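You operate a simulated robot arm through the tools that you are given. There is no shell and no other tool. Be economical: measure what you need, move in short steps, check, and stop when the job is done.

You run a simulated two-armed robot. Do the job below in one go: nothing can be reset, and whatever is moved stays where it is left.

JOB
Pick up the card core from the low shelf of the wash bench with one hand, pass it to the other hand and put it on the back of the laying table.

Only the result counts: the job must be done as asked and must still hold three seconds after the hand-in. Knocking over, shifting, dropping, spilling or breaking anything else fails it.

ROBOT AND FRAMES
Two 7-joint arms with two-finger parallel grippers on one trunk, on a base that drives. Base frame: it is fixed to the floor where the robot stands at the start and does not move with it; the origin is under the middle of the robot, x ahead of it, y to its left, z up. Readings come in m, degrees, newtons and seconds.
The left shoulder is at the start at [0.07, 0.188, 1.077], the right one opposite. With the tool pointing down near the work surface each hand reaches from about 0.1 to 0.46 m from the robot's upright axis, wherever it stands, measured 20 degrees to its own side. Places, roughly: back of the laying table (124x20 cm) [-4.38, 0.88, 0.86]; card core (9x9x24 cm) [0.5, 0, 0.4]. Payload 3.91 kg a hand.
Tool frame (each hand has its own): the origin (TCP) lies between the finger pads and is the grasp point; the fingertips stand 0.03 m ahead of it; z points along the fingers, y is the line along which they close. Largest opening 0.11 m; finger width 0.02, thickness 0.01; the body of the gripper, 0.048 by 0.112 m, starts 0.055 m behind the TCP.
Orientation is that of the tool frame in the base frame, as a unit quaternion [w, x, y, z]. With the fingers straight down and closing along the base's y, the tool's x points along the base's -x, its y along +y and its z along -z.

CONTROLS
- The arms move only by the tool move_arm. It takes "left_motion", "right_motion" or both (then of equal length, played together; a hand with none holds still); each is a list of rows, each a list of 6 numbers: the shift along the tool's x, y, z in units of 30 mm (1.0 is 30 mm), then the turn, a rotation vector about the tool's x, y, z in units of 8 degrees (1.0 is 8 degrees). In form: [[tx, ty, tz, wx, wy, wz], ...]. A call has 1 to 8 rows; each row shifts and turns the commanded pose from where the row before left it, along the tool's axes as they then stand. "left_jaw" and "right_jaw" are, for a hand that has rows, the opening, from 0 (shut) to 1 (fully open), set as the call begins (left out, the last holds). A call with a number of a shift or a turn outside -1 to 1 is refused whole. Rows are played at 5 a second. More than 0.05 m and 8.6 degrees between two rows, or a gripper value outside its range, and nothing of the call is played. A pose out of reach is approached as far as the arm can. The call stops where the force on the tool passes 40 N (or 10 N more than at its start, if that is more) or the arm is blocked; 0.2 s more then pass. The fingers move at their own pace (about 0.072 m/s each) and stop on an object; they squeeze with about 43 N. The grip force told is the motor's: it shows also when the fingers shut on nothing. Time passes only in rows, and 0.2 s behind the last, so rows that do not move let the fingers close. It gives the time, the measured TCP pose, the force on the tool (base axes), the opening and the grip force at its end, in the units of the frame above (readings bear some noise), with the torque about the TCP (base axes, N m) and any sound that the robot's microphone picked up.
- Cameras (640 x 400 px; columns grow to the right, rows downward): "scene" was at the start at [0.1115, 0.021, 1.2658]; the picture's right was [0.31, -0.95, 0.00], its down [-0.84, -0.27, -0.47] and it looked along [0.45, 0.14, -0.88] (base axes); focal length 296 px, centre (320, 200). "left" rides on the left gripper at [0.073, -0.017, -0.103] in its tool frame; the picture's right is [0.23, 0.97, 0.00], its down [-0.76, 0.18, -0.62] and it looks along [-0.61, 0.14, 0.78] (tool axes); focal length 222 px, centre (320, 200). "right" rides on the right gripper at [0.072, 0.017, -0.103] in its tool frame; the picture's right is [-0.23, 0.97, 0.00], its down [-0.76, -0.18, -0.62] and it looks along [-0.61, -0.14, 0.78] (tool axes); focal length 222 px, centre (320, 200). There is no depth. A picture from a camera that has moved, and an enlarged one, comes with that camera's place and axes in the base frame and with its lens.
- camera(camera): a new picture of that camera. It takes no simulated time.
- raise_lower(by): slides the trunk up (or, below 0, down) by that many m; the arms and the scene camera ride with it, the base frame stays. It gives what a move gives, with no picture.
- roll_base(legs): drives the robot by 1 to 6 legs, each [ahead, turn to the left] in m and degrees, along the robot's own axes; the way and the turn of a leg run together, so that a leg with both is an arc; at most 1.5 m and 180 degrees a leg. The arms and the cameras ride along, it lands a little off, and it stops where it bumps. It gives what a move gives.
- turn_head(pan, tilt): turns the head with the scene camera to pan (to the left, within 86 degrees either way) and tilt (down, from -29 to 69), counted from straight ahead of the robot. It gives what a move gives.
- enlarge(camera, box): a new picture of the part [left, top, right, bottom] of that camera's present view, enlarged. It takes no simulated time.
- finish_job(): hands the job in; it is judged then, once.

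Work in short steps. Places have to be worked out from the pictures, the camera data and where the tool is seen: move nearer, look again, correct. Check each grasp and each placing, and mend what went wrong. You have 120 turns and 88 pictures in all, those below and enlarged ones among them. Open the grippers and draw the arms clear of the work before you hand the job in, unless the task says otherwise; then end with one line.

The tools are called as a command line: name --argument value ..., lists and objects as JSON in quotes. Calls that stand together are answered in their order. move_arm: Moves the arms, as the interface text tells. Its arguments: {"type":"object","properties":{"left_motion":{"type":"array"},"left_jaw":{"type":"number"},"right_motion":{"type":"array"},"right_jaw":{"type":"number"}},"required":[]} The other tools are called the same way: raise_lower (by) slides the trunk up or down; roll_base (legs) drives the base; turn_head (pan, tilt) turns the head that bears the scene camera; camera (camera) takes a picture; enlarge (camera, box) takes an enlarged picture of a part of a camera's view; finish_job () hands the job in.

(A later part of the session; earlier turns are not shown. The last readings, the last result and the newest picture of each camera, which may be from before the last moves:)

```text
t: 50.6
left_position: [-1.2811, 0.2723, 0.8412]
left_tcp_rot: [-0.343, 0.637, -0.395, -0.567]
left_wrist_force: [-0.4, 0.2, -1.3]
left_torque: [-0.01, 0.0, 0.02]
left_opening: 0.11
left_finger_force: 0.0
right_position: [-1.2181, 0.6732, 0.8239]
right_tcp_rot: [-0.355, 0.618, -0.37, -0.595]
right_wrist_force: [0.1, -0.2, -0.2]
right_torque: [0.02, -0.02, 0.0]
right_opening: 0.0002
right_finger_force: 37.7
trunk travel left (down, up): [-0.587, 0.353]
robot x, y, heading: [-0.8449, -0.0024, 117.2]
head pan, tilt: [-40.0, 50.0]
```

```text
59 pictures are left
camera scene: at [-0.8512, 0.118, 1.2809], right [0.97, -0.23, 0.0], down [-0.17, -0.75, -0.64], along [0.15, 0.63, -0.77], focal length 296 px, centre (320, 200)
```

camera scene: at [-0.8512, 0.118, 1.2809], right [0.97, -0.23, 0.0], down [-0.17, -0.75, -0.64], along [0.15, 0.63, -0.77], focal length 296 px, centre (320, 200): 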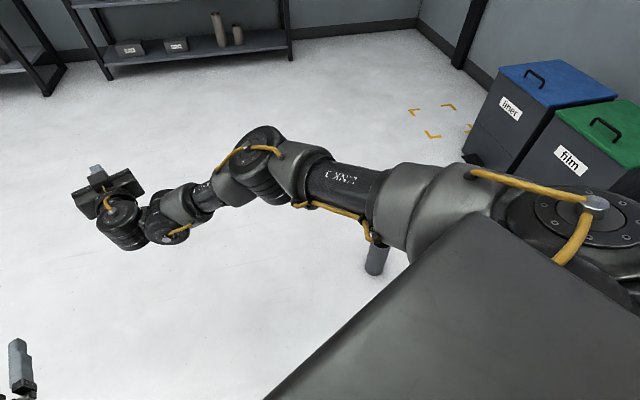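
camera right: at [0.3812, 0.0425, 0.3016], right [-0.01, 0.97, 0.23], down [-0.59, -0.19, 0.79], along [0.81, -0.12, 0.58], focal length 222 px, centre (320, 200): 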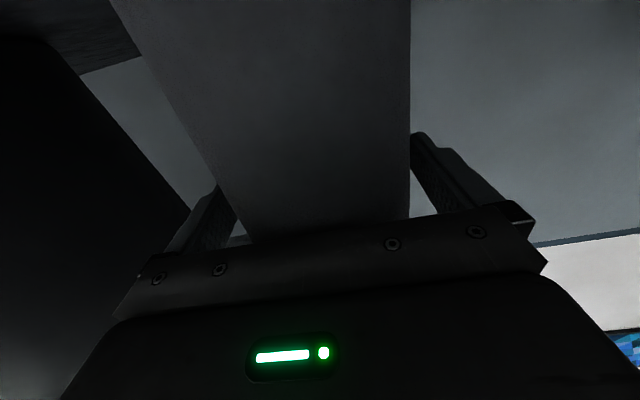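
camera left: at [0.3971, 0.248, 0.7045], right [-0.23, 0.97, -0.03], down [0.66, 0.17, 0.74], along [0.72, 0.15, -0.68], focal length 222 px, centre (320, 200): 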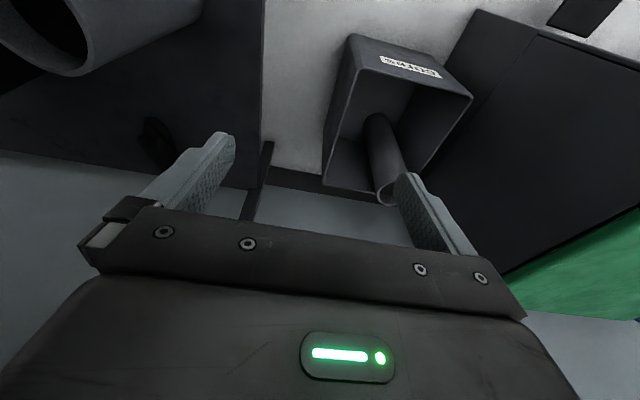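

The core seems to be on the floor near (-0.46, 0.70), perhaps standing. I turn right so it comes in front of the robot; the arms are well above it.

roll_base --legs '[[0, -72]]'

turn_head --pan 12 --tilt 50

camera --camera "scene"

```text
t: 54.1
left_position: [-0.7275, 0.4978, 0.8416]
left_tcp_rot: [0.609, -0.288, 0.691, 0.262]
left_wrist_force: [0.2, 0.6, 0.6]
left_torque: [0.01, 0.01, -0.02]
left_opening: 0.1101
left_finger_force: 0.0
right_position: [-0.3273, 0.5692, 0.8224]
right_tcp_rot: [0.635, -0.288, 0.661, 0.277]
right_wrist_force: [0.5, 0.4, 0.1]
right_torque: [0.02, 0.0, -0.03]
right_opening: 0.0
right_finger_force: 37.0
trunk travel left (down, up): [-0.587, 0.353]
robot x, y, heading: [-0.85, -0.0034, 46.1]
head pan, tilt: [-40.0, 50.0]
```

```text
t: 55.3
left_position: [-0.7276, 0.4979, 0.8406]
left_tcp_rot: [0.609, -0.288, 0.692, 0.261]
left_wrist_force: [0.4, 0.5, 0.1]
left_torque: [-0.01, 0.01, 0.03]
left_opening: 0.1097
left_finger_force: 0.0
right_position: [-0.3272, 0.5695, 0.8226]
right_tcp_rot: [0.635, -0.288, 0.661, 0.277]
right_wrist_force: [-0.3, 0.7, 1.1]
right_torque: [0.01, 0.01, -0.03]
right_opening: 0.0001
right_finger_force: 37.5
trunk travel left (down, up): [-0.587, 0.353]
robot x, y, heading: [-0.8484, -0.0008, 45.7]
head pan, tilt: [12.0, 50.0]
```

```text
58 pictures are left
camera scene: at [-0.7701, 0.0997, 1.2808], right [0.85, -0.53, 0.0], down [-0.41, -0.65, -0.64], along [0.34, 0.54, -0.77], focal length 296 px, centre (320, 200)
```

scene: 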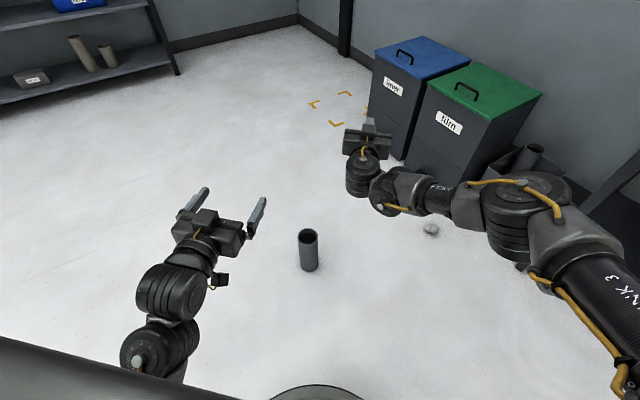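

The core stands upright on the floor at about (-0.455, 0.70). I enlarge it to measure its diameter and position better.

enlarge --camera "scene" --box '[260, 210, 360, 285]'

```text
5.33 times, centred on (310, 248) of scene
camera zoom: at [-0.7701, 0.0997, 1.2808], right [0.85, -0.53, 0.0], down [-0.41, -0.65, -0.64], along [0.34, 0.54, -0.77], focal length 1579 px, centre (373, -53)
```

zoom: 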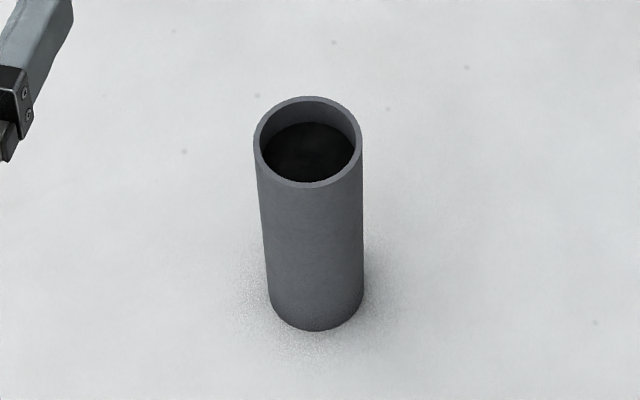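

Its diameter is about 84 mm, its height 0.24 m and its centre (-0.459, 0.691). I open the right hand, turn to face the core, back off and lower the trunk to pick it up the same way, with a deeper grip.

move_arm --right_motion '[[0, 0, 0, 0, 0, 0], [0, 0, 0, 0, 0, 0], [0, 0, 0, 0, 0, 0], [0, 0, 0, 0, 0, 0]]' --right_jaw 1

roll_base --legs '[[0, 13], [-0.32, 0]]'

raise_lower --by -0.4

raise_lower --by -0.17

turn_head --pan 0 --tilt 30

camera --camera "scene"

```text
t: 56.3
left_position: [-0.7282, 0.4976, 0.8416]
left_tcp_rot: [0.609, -0.289, 0.691, 0.262]
left_wrist_force: [-0.8, -0.2, -0.7]
left_torque: [-0.06, -0.02, 0.0]
left_opening: 0.1103
left_finger_force: 0.1
right_position: [-0.3261, 0.5683, 0.8224]
right_tcp_rot: [0.635, -0.287, 0.661, 0.276]
right_wrist_force: [0.2, -0.2, -0.8]
right_torque: [0.03, 0.0, 0.04]
right_opening: 0.11
right_finger_force: 0.2
trunk travel left (down, up): [-0.587, 0.353]
robot x, y, heading: [-0.8454, -0.0028, 46.0]
head pan, tilt: [12.0, 50.0]
```

```text
t: 59.3
left_position: [-1.0098, 0.2378, 0.8422]
left_tcp_rot: [0.575, -0.367, 0.652, 0.331]
left_wrist_force: [-0.1, -0.1, 0.5]
left_torque: [-0.01, 0.0, -0.01]
left_opening: 0.1099
left_finger_force: 0.0
right_position: [-0.636, 0.3984, 0.8234]
right_tcp_rot: [0.599, -0.362, 0.623, 0.349]
right_wrist_force: [0.6, 0.2, -0.6]
right_torque: [-0.01, 0.0, 0.0]
right_opening: 0.1102
right_finger_force: 0.0
trunk travel left (down, up): [-0.587, 0.353]
robot x, y, heading: [-1.0066, -0.2768, 59.3]
head pan, tilt: [12.0, 50.0]
```

```text
t: 63.1
left_position: [-1.0089, 0.2365, 0.441]
left_tcp_rot: [0.574, -0.367, 0.653, 0.331]
left_wrist_force: [0.2, 0.2, 0.7]
left_torque: [0.02, 0.01, 0.02]
left_opening: 0.1099
left_finger_force: 0.0
right_position: [-0.6349, 0.3996, 0.4228]
right_tcp_rot: [0.599, -0.363, 0.623, 0.349]
right_wrist_force: [-0.1, -0.6, 0.2]
right_torque: [0.01, -0.03, -0.03]
right_opening: 0.1098
right_finger_force: 0.1
trunk travel left (down, up): [-0.187, 0.753]
robot x, y, heading: [-1.0119, -0.2766, 59.0]
head pan, tilt: [12.0, 50.0]
```

```text
t: 65.2
left_position: [-1.0067, 0.2347, 0.4345]
left_tcp_rot: [0.57, -0.364, 0.656, 0.335]
left_wrist_force: [-0.2, 0.3, -0.5]
left_torque: [0.0, -0.04, -0.01]
left_opening: 0.1102
left_finger_force: 0.1
right_position: [-0.6349, 0.3982, 0.4168]
right_tcp_rot: [0.595, -0.359, 0.626, 0.355]
right_wrist_force: [-1.6, 0.9, 1.2]
right_torque: [-0.04, 0.04, -0.06]
right_opening: 0.1101
right_finger_force: 0.0
trunk travel left (down, up): [-0.172, 0.768]
robot x, y, heading: [-1.0086, -0.2787, 59.6]
head pan, tilt: [12.0, 50.0]
stopped: the arm was blocked; the commanded pose is now the measured one
```

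```text
t: 66.0
left_position: [-1.0037, 0.2343, 0.4342]
left_tcp_rot: [0.568, -0.362, 0.659, 0.334]
left_wrist_force: [-1.5, 0.5, 0.4]
left_torque: [-0.02, 0.0, 0.02]
left_opening: 0.11
left_finger_force: 0.0
right_position: [-0.6317, 0.3978, 0.412]
right_tcp_rot: [0.595, -0.358, 0.627, 0.353]
right_wrist_force: [0.8, 0.2, -0.5]
right_torque: [0.01, 0.02, 0.0]
right_opening: 0.1102
right_finger_force: 0.0
trunk travel left (down, up): [-0.172, 0.768]
robot x, y, heading: [-1.0058, -0.2793, 59.2]
head pan, tilt: [0.0, 30.0]
```

```text
56 pictures are left
camera scene: at [-0.925, -0.1585, 0.902], right [0.86, -0.51, -0.02], down [-0.27, -0.43, -0.86], along [0.43, 0.75, -0.5], focal length 296 px, centre (320, 200)
```

scene: 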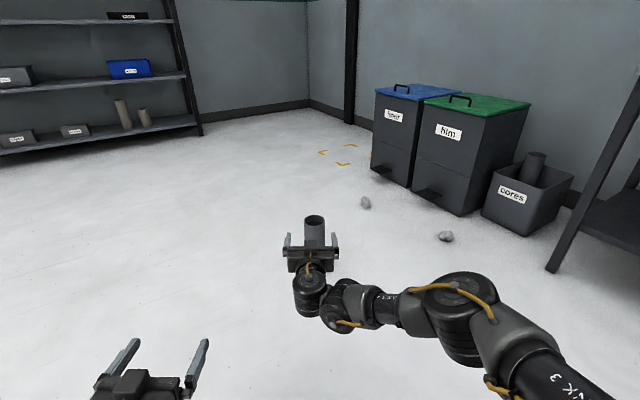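

The trunk was blocked near its low end; an arm probably touched the base. I raise it 3 cm again and reach down with the right arm instead, tilting the hand to about 35° below level.

raise_lower --by 0.04

move_arm --right_motion '[[0.93, 0, -0.37, 0, 0.5, 0], [0.95, 0, -0.3, 0, 0.5, 0], [0.97, 0, -0.23, 0, 0.5, 0], [0.99, 0, -0.17, 0, 0.5, 0], [0.995, 0, -0.1, 0, 0.5, 0], [1.0, 0, -0.03, 0, 0.5, 0], [1.0, 0, 0.04, 0, 0.5, 0], [0.99, 0, 0.11, 0, 0.5, 0]]'

camera --camera "scene"

```text
t: 66.9
left_position: [-1.01, 0.2372, 0.4629]
left_tcp_rot: [0.571, -0.364, 0.657, 0.332]
left_wrist_force: [-0.9, -0.7, 0.5]
left_torque: [-0.01, 0.01, -0.02]
left_opening: 0.1104
left_finger_force: 0.0
right_position: [-0.6362, 0.3998, 0.4463]
right_tcp_rot: [0.599, -0.363, 0.623, 0.349]
right_wrist_force: [-0.5, -0.8, 0.0]
right_torque: [0.0, 0.0, 0.02]
right_opening: 0.1101
right_finger_force: 0.1
trunk travel left (down, up): [-0.212, 0.728]
robot x, y, heading: [-1.0105, -0.2733, 59.3]
head pan, tilt: [0.0, 30.0]
```

```text
t: 68.7
left_position: [-1.0104, 0.2373, 0.465]
left_tcp_rot: [0.572, -0.363, 0.657, 0.33]
left_wrist_force: [0.3, -0.1, 0.3]
left_torque: [-0.01, -0.02, -0.01]
left_opening: 0.1101
left_finger_force: 0.1
right_position: [-0.6853, 0.3145, 0.2311]
right_tcp_rot: [0.403, -0.445, 0.764, 0.235]
right_wrist_force: [0.3, 0.5, -0.6]
right_torque: [0.01, 0.0, 0.03]
right_opening: 0.1099
right_finger_force: 0.0
trunk travel left (down, up): [-0.212, 0.728]
robot x, y, heading: [-1.0077, -0.2774, 59.1]
head pan, tilt: [0.0, 30.0]
```

```text
55 pictures are left
camera scene: at [-0.937, -0.1542, 0.9353], right [0.86, -0.51, 0.0], down [-0.26, -0.43, -0.87], along [0.44, 0.74, -0.5], focal length 296 px, centre (320, 200)
```

scene: 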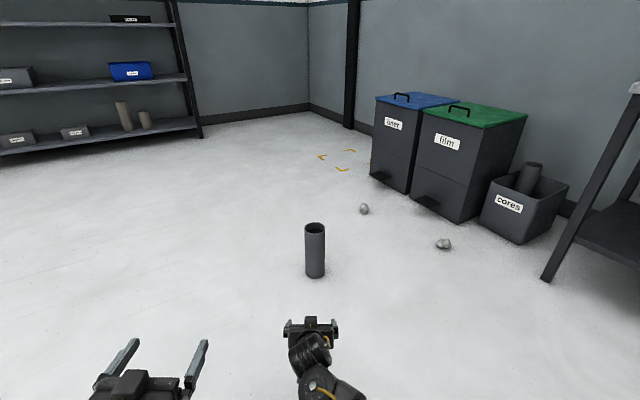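

The hand points at the core, and the remaining distance is 0.437 m along the heading with almost no sideways error. I lower it 3.4 cm and drive 0.3 m.

move_arm --right_motion '[[0.47, 0, 0.32, 0, 0, 0], [0.47, 0, 0.32, 0, 0, 0]]'

roll_base --legs '[[0.3, 0]]'

turn_head --pan 0 --tilt 48

camera --camera "scene"

camera --camera "right"

```text
t: 69.3
left_position: [-1.0098, 0.2356, 0.4635]
left_tcp_rot: [0.571, -0.364, 0.657, 0.331]
left_wrist_force: [-0.3, 0.3, -0.4]
left_torque: [-0.01, -0.01, -0.01]
left_opening: 0.1101
left_finger_force: 0.0
right_position: [-0.6792, 0.3142, 0.195]
right_tcp_rot: [0.406, -0.444, 0.764, 0.232]
right_wrist_force: [0.5, 0.5, 1.0]
right_torque: [-0.01, -0.02, -0.01]
right_opening: 0.1102
right_finger_force: 0.0
trunk travel left (down, up): [-0.212, 0.728]
robot x, y, heading: [-1.011, -0.2723, 59.4]
head pan, tilt: [0.0, 30.0]
```

```text
t: 71.3
left_position: [-0.856, 0.4957, 0.4634]
left_tcp_rot: [0.572, -0.364, 0.656, 0.331]
left_wrist_force: [-0.3, -0.1, 0.0]
left_torque: [-0.01, 0.06, 0.0]
left_opening: 0.1098
left_finger_force: 0.1
right_position: [-0.5275, 0.574, 0.1956]
right_tcp_rot: [0.405, -0.444, 0.764, 0.233]
right_wrist_force: [-0.2, -0.1, 0.4]
right_torque: [0.03, 0.0, 0.01]
right_opening: 0.1098
right_finger_force: 0.0
trunk travel left (down, up): [-0.212, 0.728]
robot x, y, heading: [-0.8562, -0.0184, 59.3]
head pan, tilt: [0.0, 30.0]
```

```text
t: 72.1
left_position: [-0.856, 0.4954, 0.4645]
left_tcp_rot: [0.571, -0.364, 0.657, 0.331]
left_wrist_force: [0.5, 0.2, 0.3]
left_torque: [0.01, -0.02, 0.0]
left_opening: 0.11
left_finger_force: 0.1
right_position: [-0.5254, 0.5733, 0.195]
right_tcp_rot: [0.406, -0.444, 0.764, 0.234]
right_wrist_force: [0.1, -0.3, -0.1]
right_torque: [0.02, 0.03, 0.0]
right_opening: 0.1101
right_finger_force: 0.0
trunk travel left (down, up): [-0.212, 0.728]
robot x, y, heading: [-0.8542, -0.0155, 59.2]
head pan, tilt: [0.0, 48.0]
```

```text
54 pictures are left
camera scene: at [-0.7889, 0.0951, 0.9085], right [0.86, -0.51, 0.0], down [-0.38, -0.64, -0.67], along [0.34, 0.58, -0.74], focal length 296 px, centre (320, 200)
```

scene: 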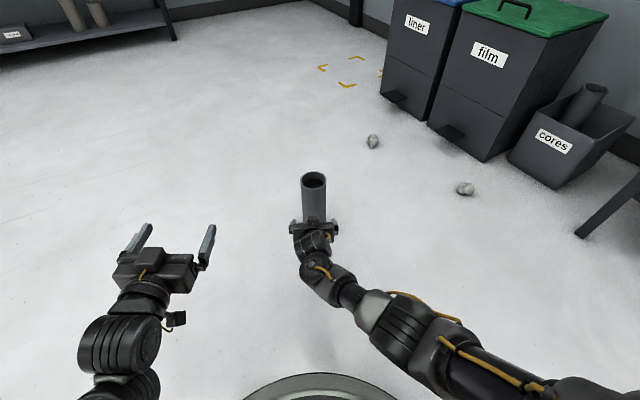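

```text
53 pictures are left
camera right: at [-0.6035, 0.4732, 0.1959], right [-0.78, 0.6, 0.18], down [0.11, -0.16, 0.98], along [0.61, 0.79, 0.06], focal length 222 px, centre (320, 200)
```

right: 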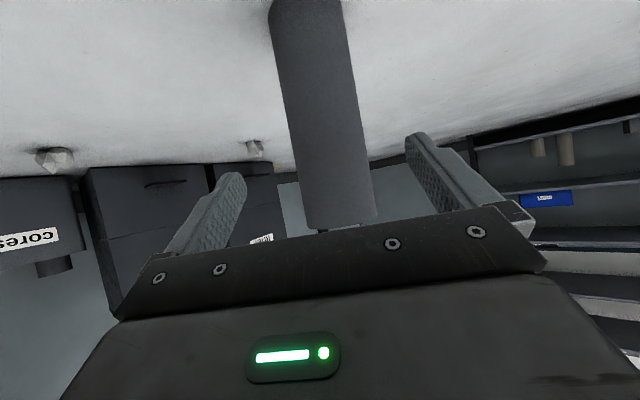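

The hand is just short of the core. I enlarge to measure the remaining offset.

enlarge --camera "scene" --box '[264, 160, 360, 240]'

```text
5.00 times, centred on (312, 200) of scene
camera zoom: at [-0.7889, 0.0951, 0.9085], right [0.86, -0.51, 0.0], down [-0.38, -0.64, -0.67], along [0.34, 0.58, -0.74], focal length 1481 px, centre (360, 200)
```

zoom: 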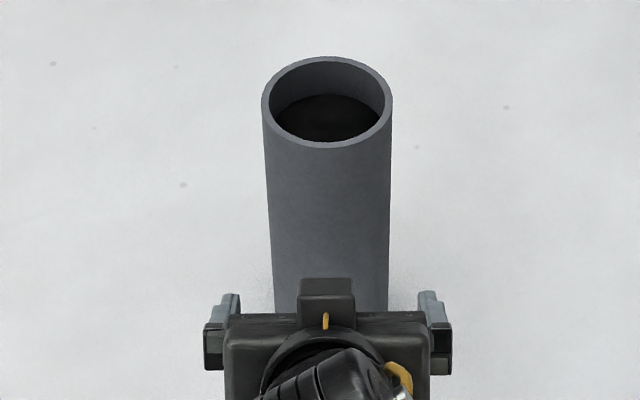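

They are aligned sideways, with about 0.14 m to go. I advance the hand level with the arm.

move_arm --right_motion '[[-0.55, 0.02, 0.76, 0, 0, 0], [-0.55, 0.02, 0.76, 0, 0, 0], [-0.55, 0.02, 0.76, 0, 0, 0], [-0.54, 0.02, 0.76, 0, 0, 0]]'

enlarge --camera "scene" --box '[264, 140, 360, 220]'

```text
t: 73.1
left_position: [-0.8564, 0.4963, 0.4634]
left_tcp_rot: [0.572, -0.364, 0.657, 0.331]
left_wrist_force: [0.2, -0.3, 0.1]
left_torque: [-0.01, 0.0, -0.02]
left_opening: 0.1101
left_finger_force: 0.1
right_position: [-0.4917, 0.6219, 0.218]
right_tcp_rot: [0.404, -0.444, 0.765, 0.233]
right_wrist_force: [0.4, -0.6, 0.4]
right_torque: [0.0, 0.0, -0.01]
right_opening: 0.1099
right_finger_force: 0.1
right hand out of reach, approached as far as the arm can: row 2, 3, 4
trunk travel left (down, up): [-0.212, 0.728]
robot x, y, heading: [-0.8552, -0.0171, 59.6]
head pan, tilt: [0.0, 48.0]
```

```text
5.00 times, centred on (312, 180) of scene
camera zoom: at [-0.7891, 0.0951, 0.9085], right [0.86, -0.51, 0.0], down [-0.38, -0.64, -0.67], along [0.34, 0.57, -0.74], focal length 1481 px, centre (360, 300)
```

zoom: 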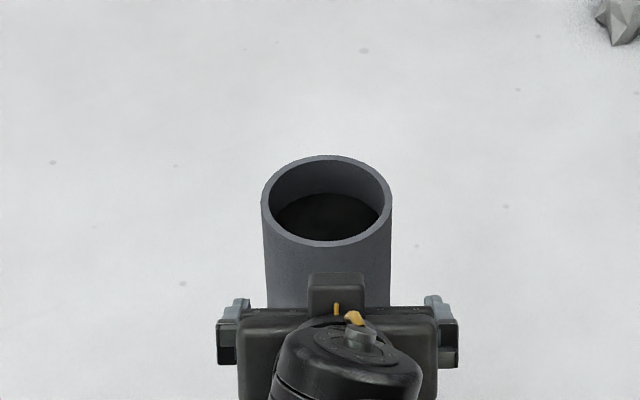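

The arm reached its limit; the hand is 2 cm high and 7 mm right. I correct it, then drive the rest.

move_arm --right_motion '[[0.56, 0.12, -0.23, 0, 0, 0], [0.56, 0.12, -0.23, 0, 0, 0]]'

enlarge --camera "scene" --box '[264, 140, 360, 220]'

```text
t: 73.7
left_position: [-0.856, 0.4951, 0.4644]
left_tcp_rot: [0.572, -0.364, 0.656, 0.331]
left_wrist_force: [0.6, 0.7, 0.1]
left_torque: [0.0, -0.04, -0.01]
left_opening: 0.1102
left_finger_force: 0.1
right_position: [-0.5125, 0.5999, 0.1966]
right_tcp_rot: [0.405, -0.444, 0.764, 0.234]
right_wrist_force: [-0.5, 0.3, 1.2]
right_torque: [-0.02, -0.01, 0.0]
right_opening: 0.1099
right_finger_force: 0.0
trunk travel left (down, up): [-0.212, 0.728]
robot x, y, heading: [-0.8516, -0.0174, 59.3]
head pan, tilt: [0.0, 48.0]
```

```text
5.00 times, centred on (312, 180) of scene
camera zoom: at [-0.7889, 0.0951, 0.9085], right [0.86, -0.51, 0.0], down [-0.38, -0.64, -0.67], along [0.34, 0.58, -0.74], focal length 1481 px, centre (360, 300)
```

zoom: 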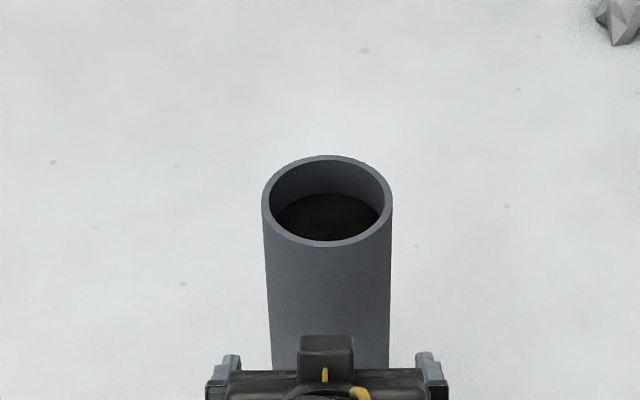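

Centred again. I drive ahead 0.112 m so the TCP lies at the core's axis.

roll_base --legs '[[0.112, 0]]'

enlarge --camera "scene" --box '[250, 150, 394, 270]'

camera --camera "right"

```text
t: 74.9
left_position: [-0.7975, 0.593, 0.4642]
left_tcp_rot: [0.572, -0.364, 0.656, 0.332]
left_wrist_force: [0.2, -0.3, 0.0]
left_torque: [0.0, -0.03, -0.02]
left_opening: 0.11
left_finger_force: 0.0
right_position: [-0.4526, 0.6962, 0.1978]
right_tcp_rot: [0.405, -0.444, 0.764, 0.233]
right_wrist_force: [-0.2, 0.3, -0.3]
right_torque: [0.04, 0.02, 0.01]
right_opening: 0.11
right_finger_force: 0.1
trunk travel left (down, up): [-0.212, 0.728]
robot x, y, heading: [-0.7952, 0.0807, 59.2]
head pan, tilt: [0.0, 48.0]
```

```text
3.33 times, centred on (322, 210) of scene
camera zoom: at [-0.7306, 0.1927, 0.9085], right [0.86, -0.51, 0.0], down [-0.38, -0.64, -0.67], along [0.34, 0.57, -0.74], focal length 987 px, centre (313, 167)
```

zoom: 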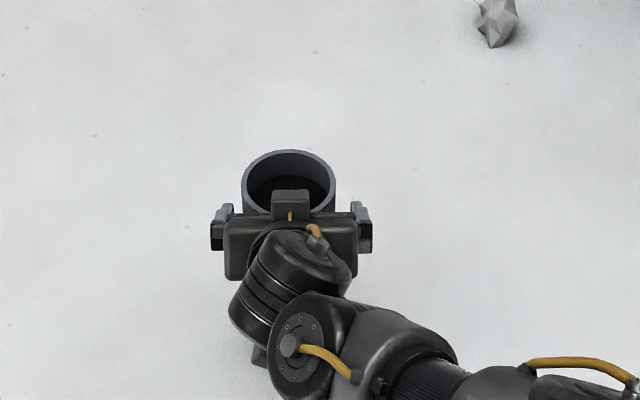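

```text
48 pictures are left
camera right: at [-0.5302, 0.5963, 0.1976], right [-0.78, 0.6, 0.18], down [0.11, -0.16, 0.98], along [0.61, 0.79, 0.06], focal length 222 px, centre (320, 200)
```

right: 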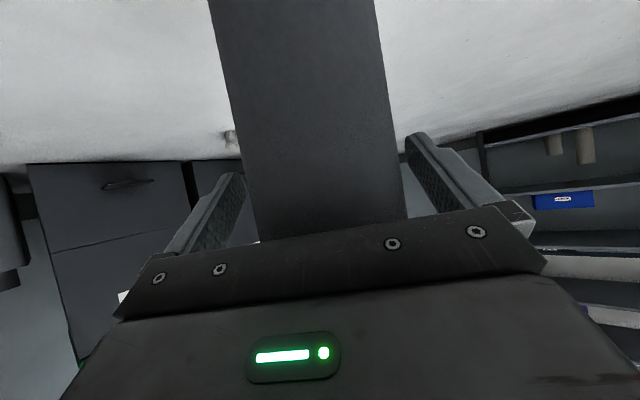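

The TCP is within a centimetre of the core axis. I close the right hand.

move_arm --right_motion '[[0, 0, 0, 0, 0, 0], [0, 0, 0, 0, 0, 0], [0, 0, 0, 0, 0, 0], [0, 0, 0, 0, 0, 0]]' --right_jaw 0

move_arm --right_motion '[[-0.6, 0, -0.4, 0, 0, 0], [-0.6, 0, -0.4, 0, 0, 0]]'

raise_lower --by 0.3

camera --camera "scene"

```text
t: 75.9
left_position: [-0.7965, 0.5933, 0.4648]
left_tcp_rot: [0.571, -0.364, 0.657, 0.331]
left_wrist_force: [0.2, -0.1, 0.2]
left_torque: [-0.01, -0.01, -0.01]
left_opening: 0.1099
left_finger_force: 0.0
right_position: [-0.4531, 0.6969, 0.1981]
right_tcp_rot: [0.406, -0.443, 0.765, 0.233]
right_wrist_force: [-1.6, 0.5, -0.8]
right_torque: [0.12, 0.12, 0.05]
right_opening: 0.0852
right_finger_force: 43.2
trunk travel left (down, up): [-0.212, 0.728]
robot x, y, heading: [-0.7962, 0.0819, 59.3]
head pan, tilt: [0.0, 48.0]
```

```text
t: 76.5
left_position: [-0.7965, 0.5949, 0.4645]
left_tcp_rot: [0.572, -0.364, 0.657, 0.331]
left_wrist_force: [0.7, 0.1, 0.1]
left_torque: [0.0, -0.02, 0.02]
left_opening: 0.11
left_finger_force: 0.0
right_position: [-0.4529, 0.6972, 0.2417]
right_tcp_rot: [0.406, -0.444, 0.764, 0.233]
right_wrist_force: [-0.4, -0.3, -0.4]
right_torque: [0.01, 0.0, 0.0]
right_opening: 0.0851
right_finger_force: 43.0
trunk travel left (down, up): [-0.212, 0.728]
robot x, y, heading: [-0.7959, 0.0816, 59.2]
head pan, tilt: [0.0, 48.0]
```

```text
t: 79.5
left_position: [-0.7969, 0.5944, 0.7659]
left_tcp_rot: [0.572, -0.364, 0.657, 0.331]
left_wrist_force: [-0.1, 0.1, -1.2]
left_torque: [0.0, 0.03, -0.01]
left_opening: 0.1096
left_finger_force: 0.0
right_position: [-0.4515, 0.6971, 0.5404]
right_tcp_rot: [0.405, -0.444, 0.765, 0.233]
right_wrist_force: [-0.6, -0.5, -2.3]
right_torque: [-0.01, 0.03, -0.02]
right_opening: 0.0851
right_finger_force: 43.0
trunk travel left (down, up): [-0.512, 0.428]
robot x, y, heading: [-0.7988, 0.0826, 59.0]
head pan, tilt: [0.0, 48.0]
```

```text
47 pictures are left
camera scene: at [-0.7305, 0.193, 1.2084], right [0.86, -0.51, 0.0], down [-0.38, -0.64, -0.67], along [0.34, 0.57, -0.74], focal length 296 px, centre (320, 200)
```

scene: 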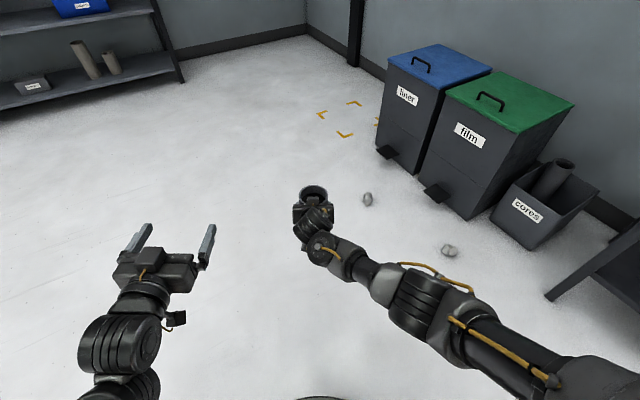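

The core is held by the right hand. For the handover I lift the right hand 0.2 m and draw it in a little, keeping its tilt.

move_arm --right_motion '[[-0.64, 0, -0.715, 0, 0, 0], [-0.64, 0, -0.715, 0, 0, 0], [-0.64, 0, -0.715, 0, 0, 0], [-0.64, 0, -0.715, 0, 0, 0], [-0.64, 0, -0.715, 0, 0, 0], [-0.64, 0, -0.715, 0, 0, 0], [-0.64, 0, -0.715, 0, 0, 0]]'

camera --camera "scene"

```text
t: 81.1
left_position: [-0.7987, 0.5937, 0.7643]
left_tcp_rot: [0.571, -0.365, 0.656, 0.332]
left_wrist_force: [-1.1, 0.2, 0.1]
left_torque: [0.02, 0.02, -0.01]
left_opening: 0.1101
left_finger_force: 0.1
right_position: [-0.4754, 0.6544, 0.7354]
right_tcp_rot: [0.405, -0.443, 0.765, 0.233]
right_wrist_force: [-0.5, 0.6, -1.0]
right_torque: [-0.01, 0.02, 0.01]
right_opening: 0.085
right_finger_force: 43.2
trunk travel left (down, up): [-0.512, 0.428]
robot x, y, heading: [-0.7938, 0.0793, 59.3]
head pan, tilt: [0.0, 48.0]
```

```text
46 pictures are left
camera scene: at [-0.7307, 0.1928, 1.2084], right [0.86, -0.51, 0.0], down [-0.38, -0.64, -0.67], along [0.34, 0.57, -0.74], focal length 296 px, centre (320, 200)
```

scene: 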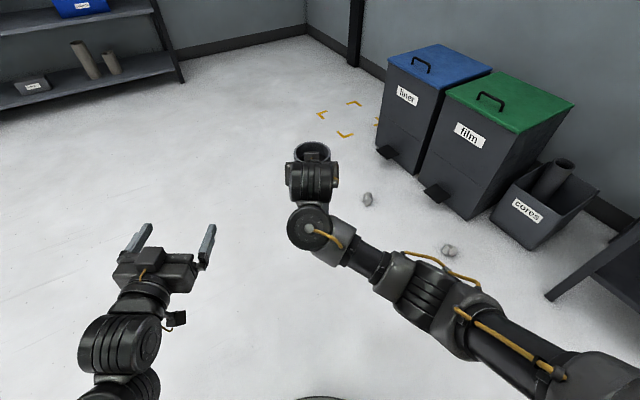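

The right hand holds the core at rel. (0.66, 0.02), with the core spanning z 0.54 to 0.78. Now I lower the left hand and tilt it 20° down, ready to turn inward.

move_arm --left_motion '[[0.88, 0, 0.46, 0, 0.375, 0], [0.85, 0, 0.5, 0, 0.375, 0], [0.83, 0, 0.55, 0, 0.375, 0], [0.8, 0, 0.59, 0, 0.375, 0]]'

move_arm --left_motion '[[0, 0, 0, 0.94, 0, 0.34], [0, 0, 0, 0.94, 0, 0.34], [0, 0, 0, 0.94, 0, 0.34], [0, 0, 0, 0.94, 0, 0.34]]'

```text
t: 82.1
left_position: [-0.779, 0.6312, 0.6517]
left_tcp_rot: [0.499, -0.396, 0.714, 0.29]
left_wrist_force: [0.8, 0.7, -0.1]
left_torque: [0.0, 0.03, -0.02]
left_opening: 0.11
left_finger_force: 0.0
right_position: [-0.4746, 0.6549, 0.7353]
right_tcp_rot: [0.405, -0.444, 0.765, 0.233]
right_wrist_force: [0.6, 0.4, -2.0]
right_torque: [0.03, -0.01, -0.01]
right_opening: 0.0849
right_finger_force: 42.8
trunk travel left (down, up): [-0.512, 0.428]
robot x, y, heading: [-0.7984, 0.0807, 58.9]
head pan, tilt: [0.0, 48.0]
```

```text
t: 83.1
left_position: [-0.7785, 0.6291, 0.6531]
left_tcp_rot: [0.556, -0.184, 0.798, 0.141]
left_wrist_force: [0.9, 0.0, -0.9]
left_torque: [0.02, 0.01, 0.0]
left_opening: 0.1103
left_finger_force: 0.1
right_position: [-0.4765, 0.6539, 0.736]
right_tcp_rot: [0.405, -0.444, 0.765, 0.233]
right_wrist_force: [-0.1, -0.2, -1.8]
right_torque: [0.02, 0.01, 0.01]
right_opening: 0.0849
right_finger_force: 43.6
trunk travel left (down, up): [-0.512, 0.428]
robot x, y, heading: [-0.7952, 0.0807, 59.4]
head pan, tilt: [0.0, 48.0]
```

The left hand is turning without trouble. I yaw it 24° more so it points at the core along base x.

move_arm --left_motion '[[0, 0, 0, 0.94, 0, 0.34], [0, 0, 0, 0.94, 0, 0.34], [0, 0, 0, 0.94, 0, 0.34]]'

camera --camera "left"

camera --camera "scene"

```text
t: 83.9
left_position: [-0.7779, 0.6303, 0.6513]
left_tcp_rot: [0.569, -0.016, 0.822, 0.021]
left_wrist_force: [0.2, 0.0, 0.1]
left_torque: [0.01, 0.01, -0.01]
left_opening: 0.1101
left_finger_force: 0.0
right_position: [-0.4758, 0.6554, 0.7353]
right_tcp_rot: [0.405, -0.443, 0.765, 0.232]
right_wrist_force: [0.4, 0.2, -0.5]
right_torque: [0.02, -0.02, 0.02]
right_opening: 0.085
right_finger_force: 42.9
trunk travel left (down, up): [-0.512, 0.428]
robot x, y, heading: [-0.7986, 0.0781, 59.1]
head pan, tilt: [0.0, 48.0]
```

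```text
45 pictures are left
camera left: at [-0.9004, 0.6072, 0.6198], right [-0.13, 0.97, -0.2], down [-0.32, 0.15, 0.93], along [0.94, 0.18, 0.3], focal length 222 px, centre (320, 200)
```

left: 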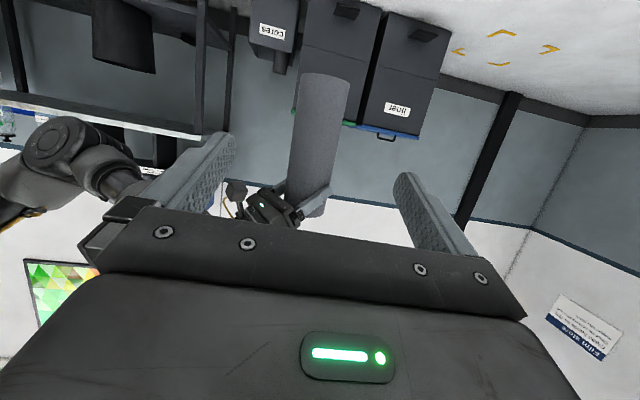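

```text
44 pictures are left
camera scene: at [-0.7305, 0.1935, 1.2084], right [0.86, -0.51, 0.0], down [-0.38, -0.64, -0.67], along [0.34, 0.57, -0.74], focal length 296 px, centre (320, 200)
```

scene: 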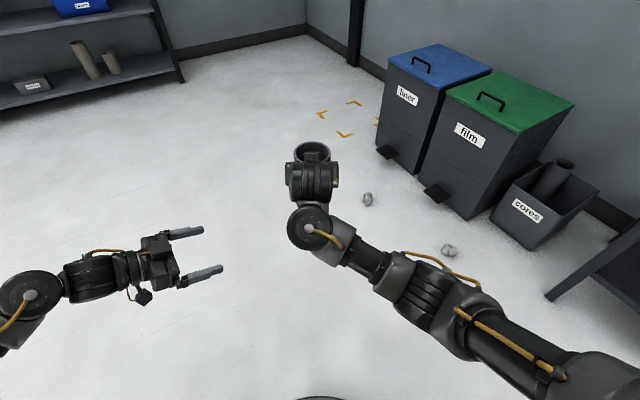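

Approach line looks right. I advance the left hand level toward the lower half of the core by 0.16 m, then look again.

move_arm --left_motion '[[-0.31, 0.05, 0.845, 0, 0, 0], [-0.31, 0.05, 0.845, 0, 0, 0], [-0.31, 0.05, 0.845, 0, 0, 0], [-0.31, 0.05, 0.845, 0, 0, 0], [-0.31, 0.05, 0.845, 0, 0, 0], [-0.31, 0.05, 0.845, 0, 0, 0]]'

camera --camera "left"

camera --camera "scene"

```text
t: 85.3
left_position: [-0.6182, 0.6489, 0.6536]
left_tcp_rot: [0.569, -0.016, 0.822, 0.022]
left_wrist_force: [-0.9, -0.6, 0.5]
left_torque: [-0.01, 0.02, -0.02]
left_opening: 0.11
left_finger_force: 0.1
right_position: [-0.476, 0.6553, 0.7358]
right_tcp_rot: [0.405, -0.444, 0.765, 0.233]
right_wrist_force: [0.3, 0.1, -0.8]
right_torque: [0.02, 0.03, -0.03]
right_opening: 0.0851
right_finger_force: 42.9
trunk travel left (down, up): [-0.512, 0.428]
robot x, y, heading: [-0.7976, 0.0811, 59.5]
head pan, tilt: [0.0, 48.0]
```

```text
43 pictures are left
camera left: at [-0.7399, 0.625, 0.6211], right [-0.13, 0.97, -0.19], down [-0.32, 0.14, 0.93], along [0.94, 0.18, 0.3], focal length 222 px, centre (320, 200)
```

left: 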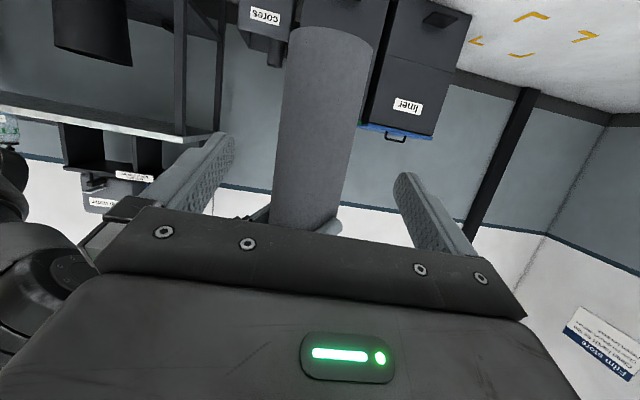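

```text
42 pictures are left
camera scene: at [-0.73, 0.193, 1.2084], right [0.86, -0.51, 0.0], down [-0.38, -0.64, -0.67], along [0.34, 0.57, -0.74], focal length 296 px, centre (320, 200)
```

scene: 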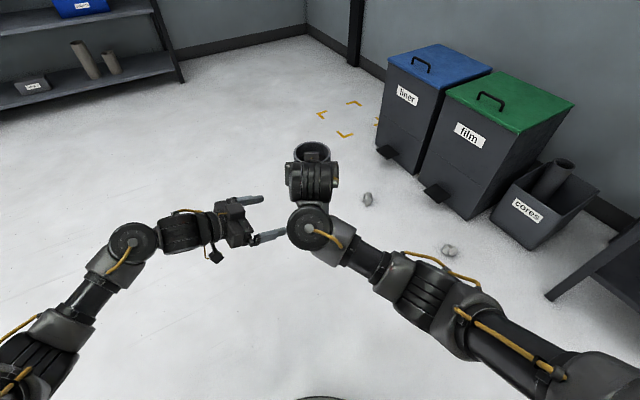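

The core is at about (-0.473, 0.661). I advance the last 0.138 m, easing down 1 cm for clearance below the right fingers.

move_arm --left_motion '[[-0.25, 0.03, 0.888, 0, 0, 0], [-0.25, 0.03, 0.888, 0, 0, 0], [-0.25, 0.03, 0.888, 0, 0, 0], [-0.25, 0.03, 0.888, 0, 0, 0], [-0.25, 0.03, 0.888, 0, 0, 0]]'

camera --camera "left"

enlarge --camera "scene" --box '[220, 110, 400, 260]'

```text
t: 86.5
left_position: [-0.4806, 0.6589, 0.639]
left_tcp_rot: [0.569, -0.017, 0.822, 0.023]
left_wrist_force: [-0.1, 0.0, -0.7]
left_torque: [-0.03, 0.0, -0.01]
left_opening: 0.11
left_finger_force: 0.0
right_position: [-0.4757, 0.6546, 0.7345]
right_tcp_rot: [0.405, -0.443, 0.765, 0.232]
right_wrist_force: [-0.3, -0.3, -1.6]
right_torque: [0.0, 0.03, -0.01]
right_opening: 0.0849
right_finger_force: 42.8
trunk travel left (down, up): [-0.512, 0.428]
robot x, y, heading: [-0.8002, 0.0752, 59.3]
head pan, tilt: [0.0, 48.0]
```

```text
41 pictures are left
camera left: at [-0.603, 0.6355, 0.6083], right [-0.13, 0.97, -0.2], down [-0.32, 0.14, 0.94], along [0.94, 0.18, 0.3], focal length 222 px, centre (320, 200)
```

left: 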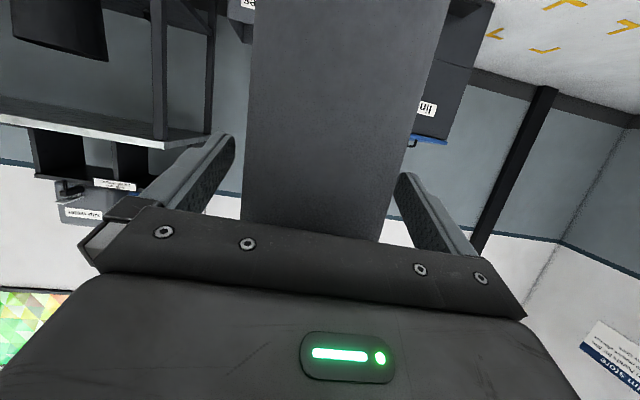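

```text
2.67 times, centred on (310, 185) of scene
camera zoom: at [-0.7298, 0.1929, 1.2084], right [0.86, -0.51, 0.0], down [-0.38, -0.64, -0.67], along [0.34, 0.57, -0.74], focal length 790 px, centre (347, 240)
```

zoom: 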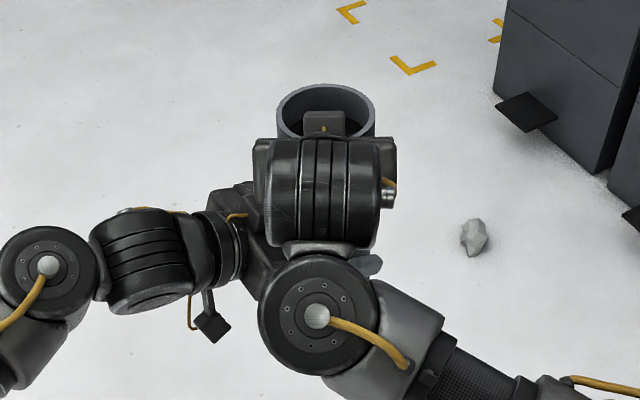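

The core is between the left fingers too, so I close the left hand.

move_arm --left_motion '[[0, 0, 0, 0, 0, 0], [0, 0, 0, 0, 0, 0], [0, 0, 0, 0, 0, 0], [0, 0, 0, 0, 0, 0]]' --left_jaw 0

```text
t: 87.5
left_position: [-0.4817, 0.6578, 0.6401]
left_tcp_rot: [0.57, -0.016, 0.821, 0.022]
left_wrist_force: [1.6, -4.8, 0.5]
left_torque: [-0.19, -0.06, 0.06]
left_opening: 0.0853
left_finger_force: 43.1
right_position: [-0.4766, 0.6539, 0.7359]
right_tcp_rot: [0.406, -0.443, 0.764, 0.234]
right_wrist_force: [-2.0, 5.9, -2.0]
right_torque: [0.68, 0.21, -0.03]
right_opening: 0.0849
right_finger_force: 42.7
trunk travel left (down, up): [-0.512, 0.428]
robot x, y, heading: [-0.7983, 0.0807, 59.3]
head pan, tilt: [0.0, 48.0]
```

Both hands hold it now. I open the right hand and draw it back along its fingers.

move_arm --right_motion '[[0, 0, 0, 0, 0, 0], [0, 0, 0, 0, 0, 0], [0, 0, 0, 0, 0, 0]]' --right_jaw 1

move_arm --right_motion '[[0, 0, -0.7, 0, 0, 0], [0, 0, -0.7, 0, 0, 0], [0, 0, -0.9, 0, 0, 0], [0, 0, -0.9, 0, 0, 0], [0, 0, -0.9, 0, 0, 0]]'

camera --camera "scene"

```text
t: 88.3
left_position: [-0.4814, 0.6584, 0.6404]
left_tcp_rot: [0.57, -0.015, 0.821, 0.022]
left_wrist_force: [-0.1, 0.4, 0.0]
left_torque: [-0.01, 0.0, -0.01]
left_opening: 0.0857
left_finger_force: 43.2
right_position: [-0.4752, 0.6542, 0.7352]
right_tcp_rot: [0.405, -0.443, 0.765, 0.233]
right_wrist_force: [-0.2, -0.2, -0.7]
right_torque: [0.02, 0.01, 0.0]
right_opening: 0.11
right_finger_force: 0.1
trunk travel left (down, up): [-0.512, 0.428]
robot x, y, heading: [-0.7959, 0.0784, 59.0]
head pan, tilt: [0.0, 48.0]
```

```text
t: 89.5
left_position: [-0.482, 0.6579, 0.6404]
left_tcp_rot: [0.57, -0.016, 0.821, 0.022]
left_wrist_force: [0.3, -0.4, 0.8]
left_torque: [0.01, -0.02, 0.04]
left_opening: 0.0853
left_finger_force: 43.2
right_position: [-0.5265, 0.5663, 0.8048]
right_tcp_rot: [0.406, -0.444, 0.764, 0.234]
right_wrist_force: [0.1, -0.4, -0.1]
right_torque: [-0.03, 0.0, 0.02]
right_opening: 0.11
right_finger_force: 0.2
trunk travel left (down, up): [-0.512, 0.428]
robot x, y, heading: [-0.7956, 0.0778, 59.2]
head pan, tilt: [0.0, 48.0]
```

```text
39 pictures are left
camera scene: at [-0.7308, 0.1926, 1.2085], right [0.86, -0.51, 0.0], down [-0.38, -0.64, -0.67], along [0.34, 0.57, -0.74], focal length 296 px, centre (320, 200)
```

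scene: 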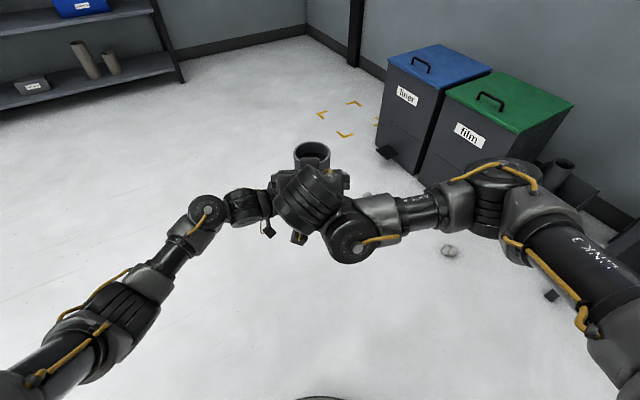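

The handover worked: the left hand holds with 43 N at 85 mm and the right hand is clear. I move the right hand aside to the right.

move_arm --right_motion '[[0, -1, -0.2, 0, 0, 0], [0, -1, -0.2, 0, 0, 0], [0, -1, 0, 0, 0, 0], [0, -1, 0, 0, 0, 0], [0, -1, 0, 0, 0, 0], [0, -1, 0, 0, 0, 0], [0, -1, 0, 0, 0, 0]]'

raise_lower --by 0.4

```text
t: 91.1
left_position: [-0.4811, 0.6582, 0.641]
left_tcp_rot: [0.569, -0.015, 0.822, 0.022]
left_wrist_force: [0.5, -0.9, 0.5]
left_torque: [-0.05, 0.0, 0.04]
left_opening: 0.0852
left_finger_force: 43.1
right_position: [-0.3495, 0.4525, 0.8108]
right_tcp_rot: [0.406, -0.444, 0.764, 0.234]
right_wrist_force: [-0.5, -0.7, 0.6]
right_torque: [0.01, -0.01, 0.04]
right_opening: 0.1103
right_finger_force: 0.0
trunk travel left (down, up): [-0.512, 0.428]
robot x, y, heading: [-0.7959, 0.0818, 59.0]
head pan, tilt: [0.0, 48.0]
```

```text
t: 95.0
left_position: [-0.4809, 0.6578, 1.0394]
left_tcp_rot: [0.57, -0.016, 0.821, 0.022]
left_wrist_force: [-1.2, -0.5, -1.0]
left_torque: [-0.01, -0.01, 0.0]
left_opening: 0.0852
left_finger_force: 42.7
right_position: [-0.3503, 0.4525, 1.2104]
right_tcp_rot: [0.406, -0.444, 0.764, 0.233]
right_wrist_force: [0.2, 0.6, -0.2]
right_torque: [-0.01, -0.03, 0.0]
right_opening: 0.1102
right_finger_force: 0.0
trunk travel left (down, up): [-0.912, 0.028]
robot x, y, heading: [-0.7953, 0.0807, 59.2]
head pan, tilt: [0.0, 48.0]
```

The core's bottom is now near z 0.94. I turn left in small legs, checking the grip.

roll_base --legs '[[0, 15], [0, 15]]'

```text
t: 97.1
left_position: [-0.8099, 0.7399, 1.0405]
left_tcp_rot: [0.544, -0.227, 0.79, 0.168]
left_wrist_force: [0.6, 0.3, -0.8]
left_torque: [0.01, 0.01, 0.01]
left_opening: 0.0851
left_finger_force: 42.7
right_position: [-0.5939, 0.6252, 1.2108]
right_tcp_rot: [-0.331, 0.625, -0.625, -0.33]
right_wrist_force: [-0.8, -0.2, -0.6]
right_torque: [0.01, 0.0, -0.01]
right_opening: 0.1099
right_finger_force: 0.1
trunk travel left (down, up): [-0.912, 0.028]
robot x, y, heading: [-0.7951, 0.0793, 89.1]
head pan, tilt: [0.0, 48.0]
```

Grip holds. I continue the turn.

roll_base --legs '[[0, 15], [0, 15], [0, 15], [0, 15], [0, 10]]'

turn_head --pan 0 --tilt 15

camera --camera "scene"

```text
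t: 101.8
left_position: [-1.4211, 0.2919, 1.0402]
left_tcp_rot: [-0.349, 0.64, -0.516, -0.45]
left_wrist_force: [0.9, 1.0, -0.7]
left_torque: [0.0, 0.0, 0.0]
left_opening: 0.085
left_finger_force: 43.4
right_position: [-1.2422, 0.4567, 1.2108]
right_tcp_rot: [-0.082, 0.871, -0.152, -0.46]
right_wrist_force: [-0.5, 0.0, 0.7]
right_torque: [0.01, 0.01, -0.03]
right_opening: 0.1099
right_finger_force: 0.0
trunk travel left (down, up): [-0.912, 0.028]
robot x, y, heading: [-0.7991, 0.078, 159.1]
head pan, tilt: [0.0, 48.0]
```

```text
t: 102.8
left_position: [-1.4195, 0.2921, 1.0401]
left_tcp_rot: [-0.349, 0.639, -0.517, -0.45]
left_wrist_force: [0.6, 0.2, -0.4]
left_torque: [-0.02, 0.02, 0.02]
left_opening: 0.0851
left_finger_force: 43.1
right_position: [-1.2412, 0.4574, 1.2106]
right_tcp_rot: [-0.082, 0.871, -0.152, -0.461]
right_wrist_force: [0.8, 0.1, -0.3]
right_torque: [0.02, 0.0, 0.02]
right_opening: 0.1104
right_finger_force: 0.0
trunk travel left (down, up): [-0.912, 0.028]
robot x, y, heading: [-0.7976, 0.0804, 159.1]
head pan, tilt: [0.0, 15.0]
```

```text
38 pictures are left
camera scene: at [-0.9305, 0.134, 1.6594], right [0.36, 0.93, 0.0], down [0.24, -0.09, -0.97], along [-0.9, 0.34, -0.26], focal length 296 px, centre (320, 200)
```

scene: 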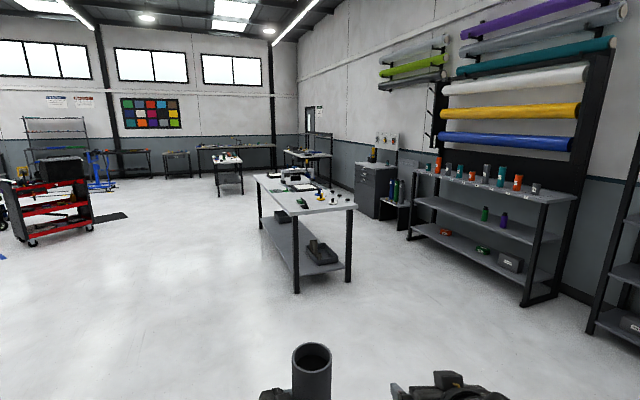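

The core is still held. The laying table's near end is at about x -3.37 and its long side at y ≈ 0.78 faces open floor, which would be the back strip (y 0.78 to 0.98). I turn to head along -x and drive alongside in steps.

roll_base --legs '[[0, 11], [0, 10.5], [0.6, 0], [0.6, 0]]'

turn_head --pan -25 --tilt 22

camera --camera "scene"

```text
t: 110.6
left_position: [-2.6582, 0.0519, 1.0408]
left_tcp_rot: [-0.263, 0.721, -0.393, -0.506]
left_wrist_force: [0.2, 0.6, -1.0]
left_torque: [-0.04, 0.04, 0.02]
left_opening: 0.0849
left_finger_force: 43.2
right_position: [-2.5491, 0.2698, 1.2116]
right_tcp_rot: [0.003, 0.884, 0.009, -0.468]
right_wrist_force: [-0.8, 0.4, -0.2]
right_torque: [-0.03, 0.02, -0.01]
right_opening: 0.1101
right_finger_force: 0.0
trunk travel left (down, up): [-0.912, 0.028]
robot x, y, heading: [-2.0027, 0.0783, 179.8]
head pan, tilt: [0.0, 15.0]
```

```text
t: 111.5
left_position: [-2.6586, 0.0521, 1.0402]
left_tcp_rot: [-0.263, 0.722, -0.394, -0.505]
left_wrist_force: [0.6, 0.1, -1.4]
left_torque: [-0.01, 0.02, -0.02]
left_opening: 0.085
left_finger_force: 43.1
right_position: [-2.5494, 0.2697, 1.2113]
right_tcp_rot: [0.002, 0.884, 0.008, -0.467]
right_wrist_force: [0.7, 0.3, 1.1]
right_torque: [0.02, -0.03, 0.0]
right_opening: 0.1101
right_finger_force: 0.1
trunk travel left (down, up): [-0.912, 0.028]
robot x, y, heading: [-1.9982, 0.0793, 179.9]
head pan, tilt: [-25.0, 22.0]
```

```text
37 pictures are left
camera scene: at [-2.135, 0.1171, 1.6481], right [0.42, 0.91, 0.0], down [0.34, -0.16, -0.93], along [-0.84, 0.39, -0.37], focal length 296 px, centre (320, 200)
```

scene: 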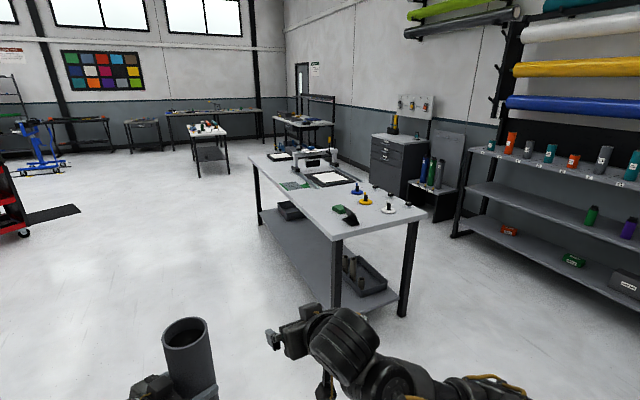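

The table spans x -5.3 to -3.36 and y 0.75 to 1.39, so the back zone should be x -5.0 to -3.76, y 0.78 to 0.98. I enlarge to see what stands on it.

enlarge --camera "scene" --box '[235, 130, 435, 255]'

```text
3.20 times, centred on (335, 192) of scene
camera zoom: at [-2.135, 0.1171, 1.6481], right [0.42, 0.91, 0.0], down [0.34, -0.16, -0.93], along [-0.84, 0.39, -0.37], focal length 948 px, centre (272, 224)
```

zoom: 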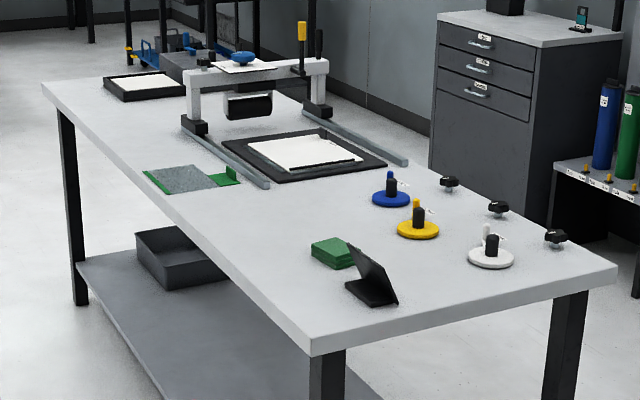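

The free spot on the back strip is around (-3.97, 0.87), between the green mat (x < -4.21) and the green box (x > -3.76, y > 0.96). I drive on until abreast of it.

roll_base --legs '[[0.65, 0], [0.65, 0], [0.64, 0]]'

```text
t: 121.4
left_position: [-4.5794, 0.0323, 1.0406]
left_tcp_rot: [-0.26, 0.724, -0.389, -0.507]
left_wrist_force: [-0.2, -0.3, -1.0]
left_torque: [0.02, -0.01, -0.02]
left_opening: 0.0849
left_finger_force: 42.7
right_position: [-4.4712, 0.2529, 1.2114]
right_tcp_rot: [0.006, 0.884, 0.014, -0.468]
right_wrist_force: [0.4, -0.2, -0.3]
right_torque: [0.03, 0.02, -0.01]
right_opening: 0.1099
right_finger_force: 0.1
trunk travel left (down, up): [-0.912, 0.028]
robot x, y, heading: [-3.9213, 0.0673, -179.6]
head pan, tilt: [-25.0, 22.0]
```

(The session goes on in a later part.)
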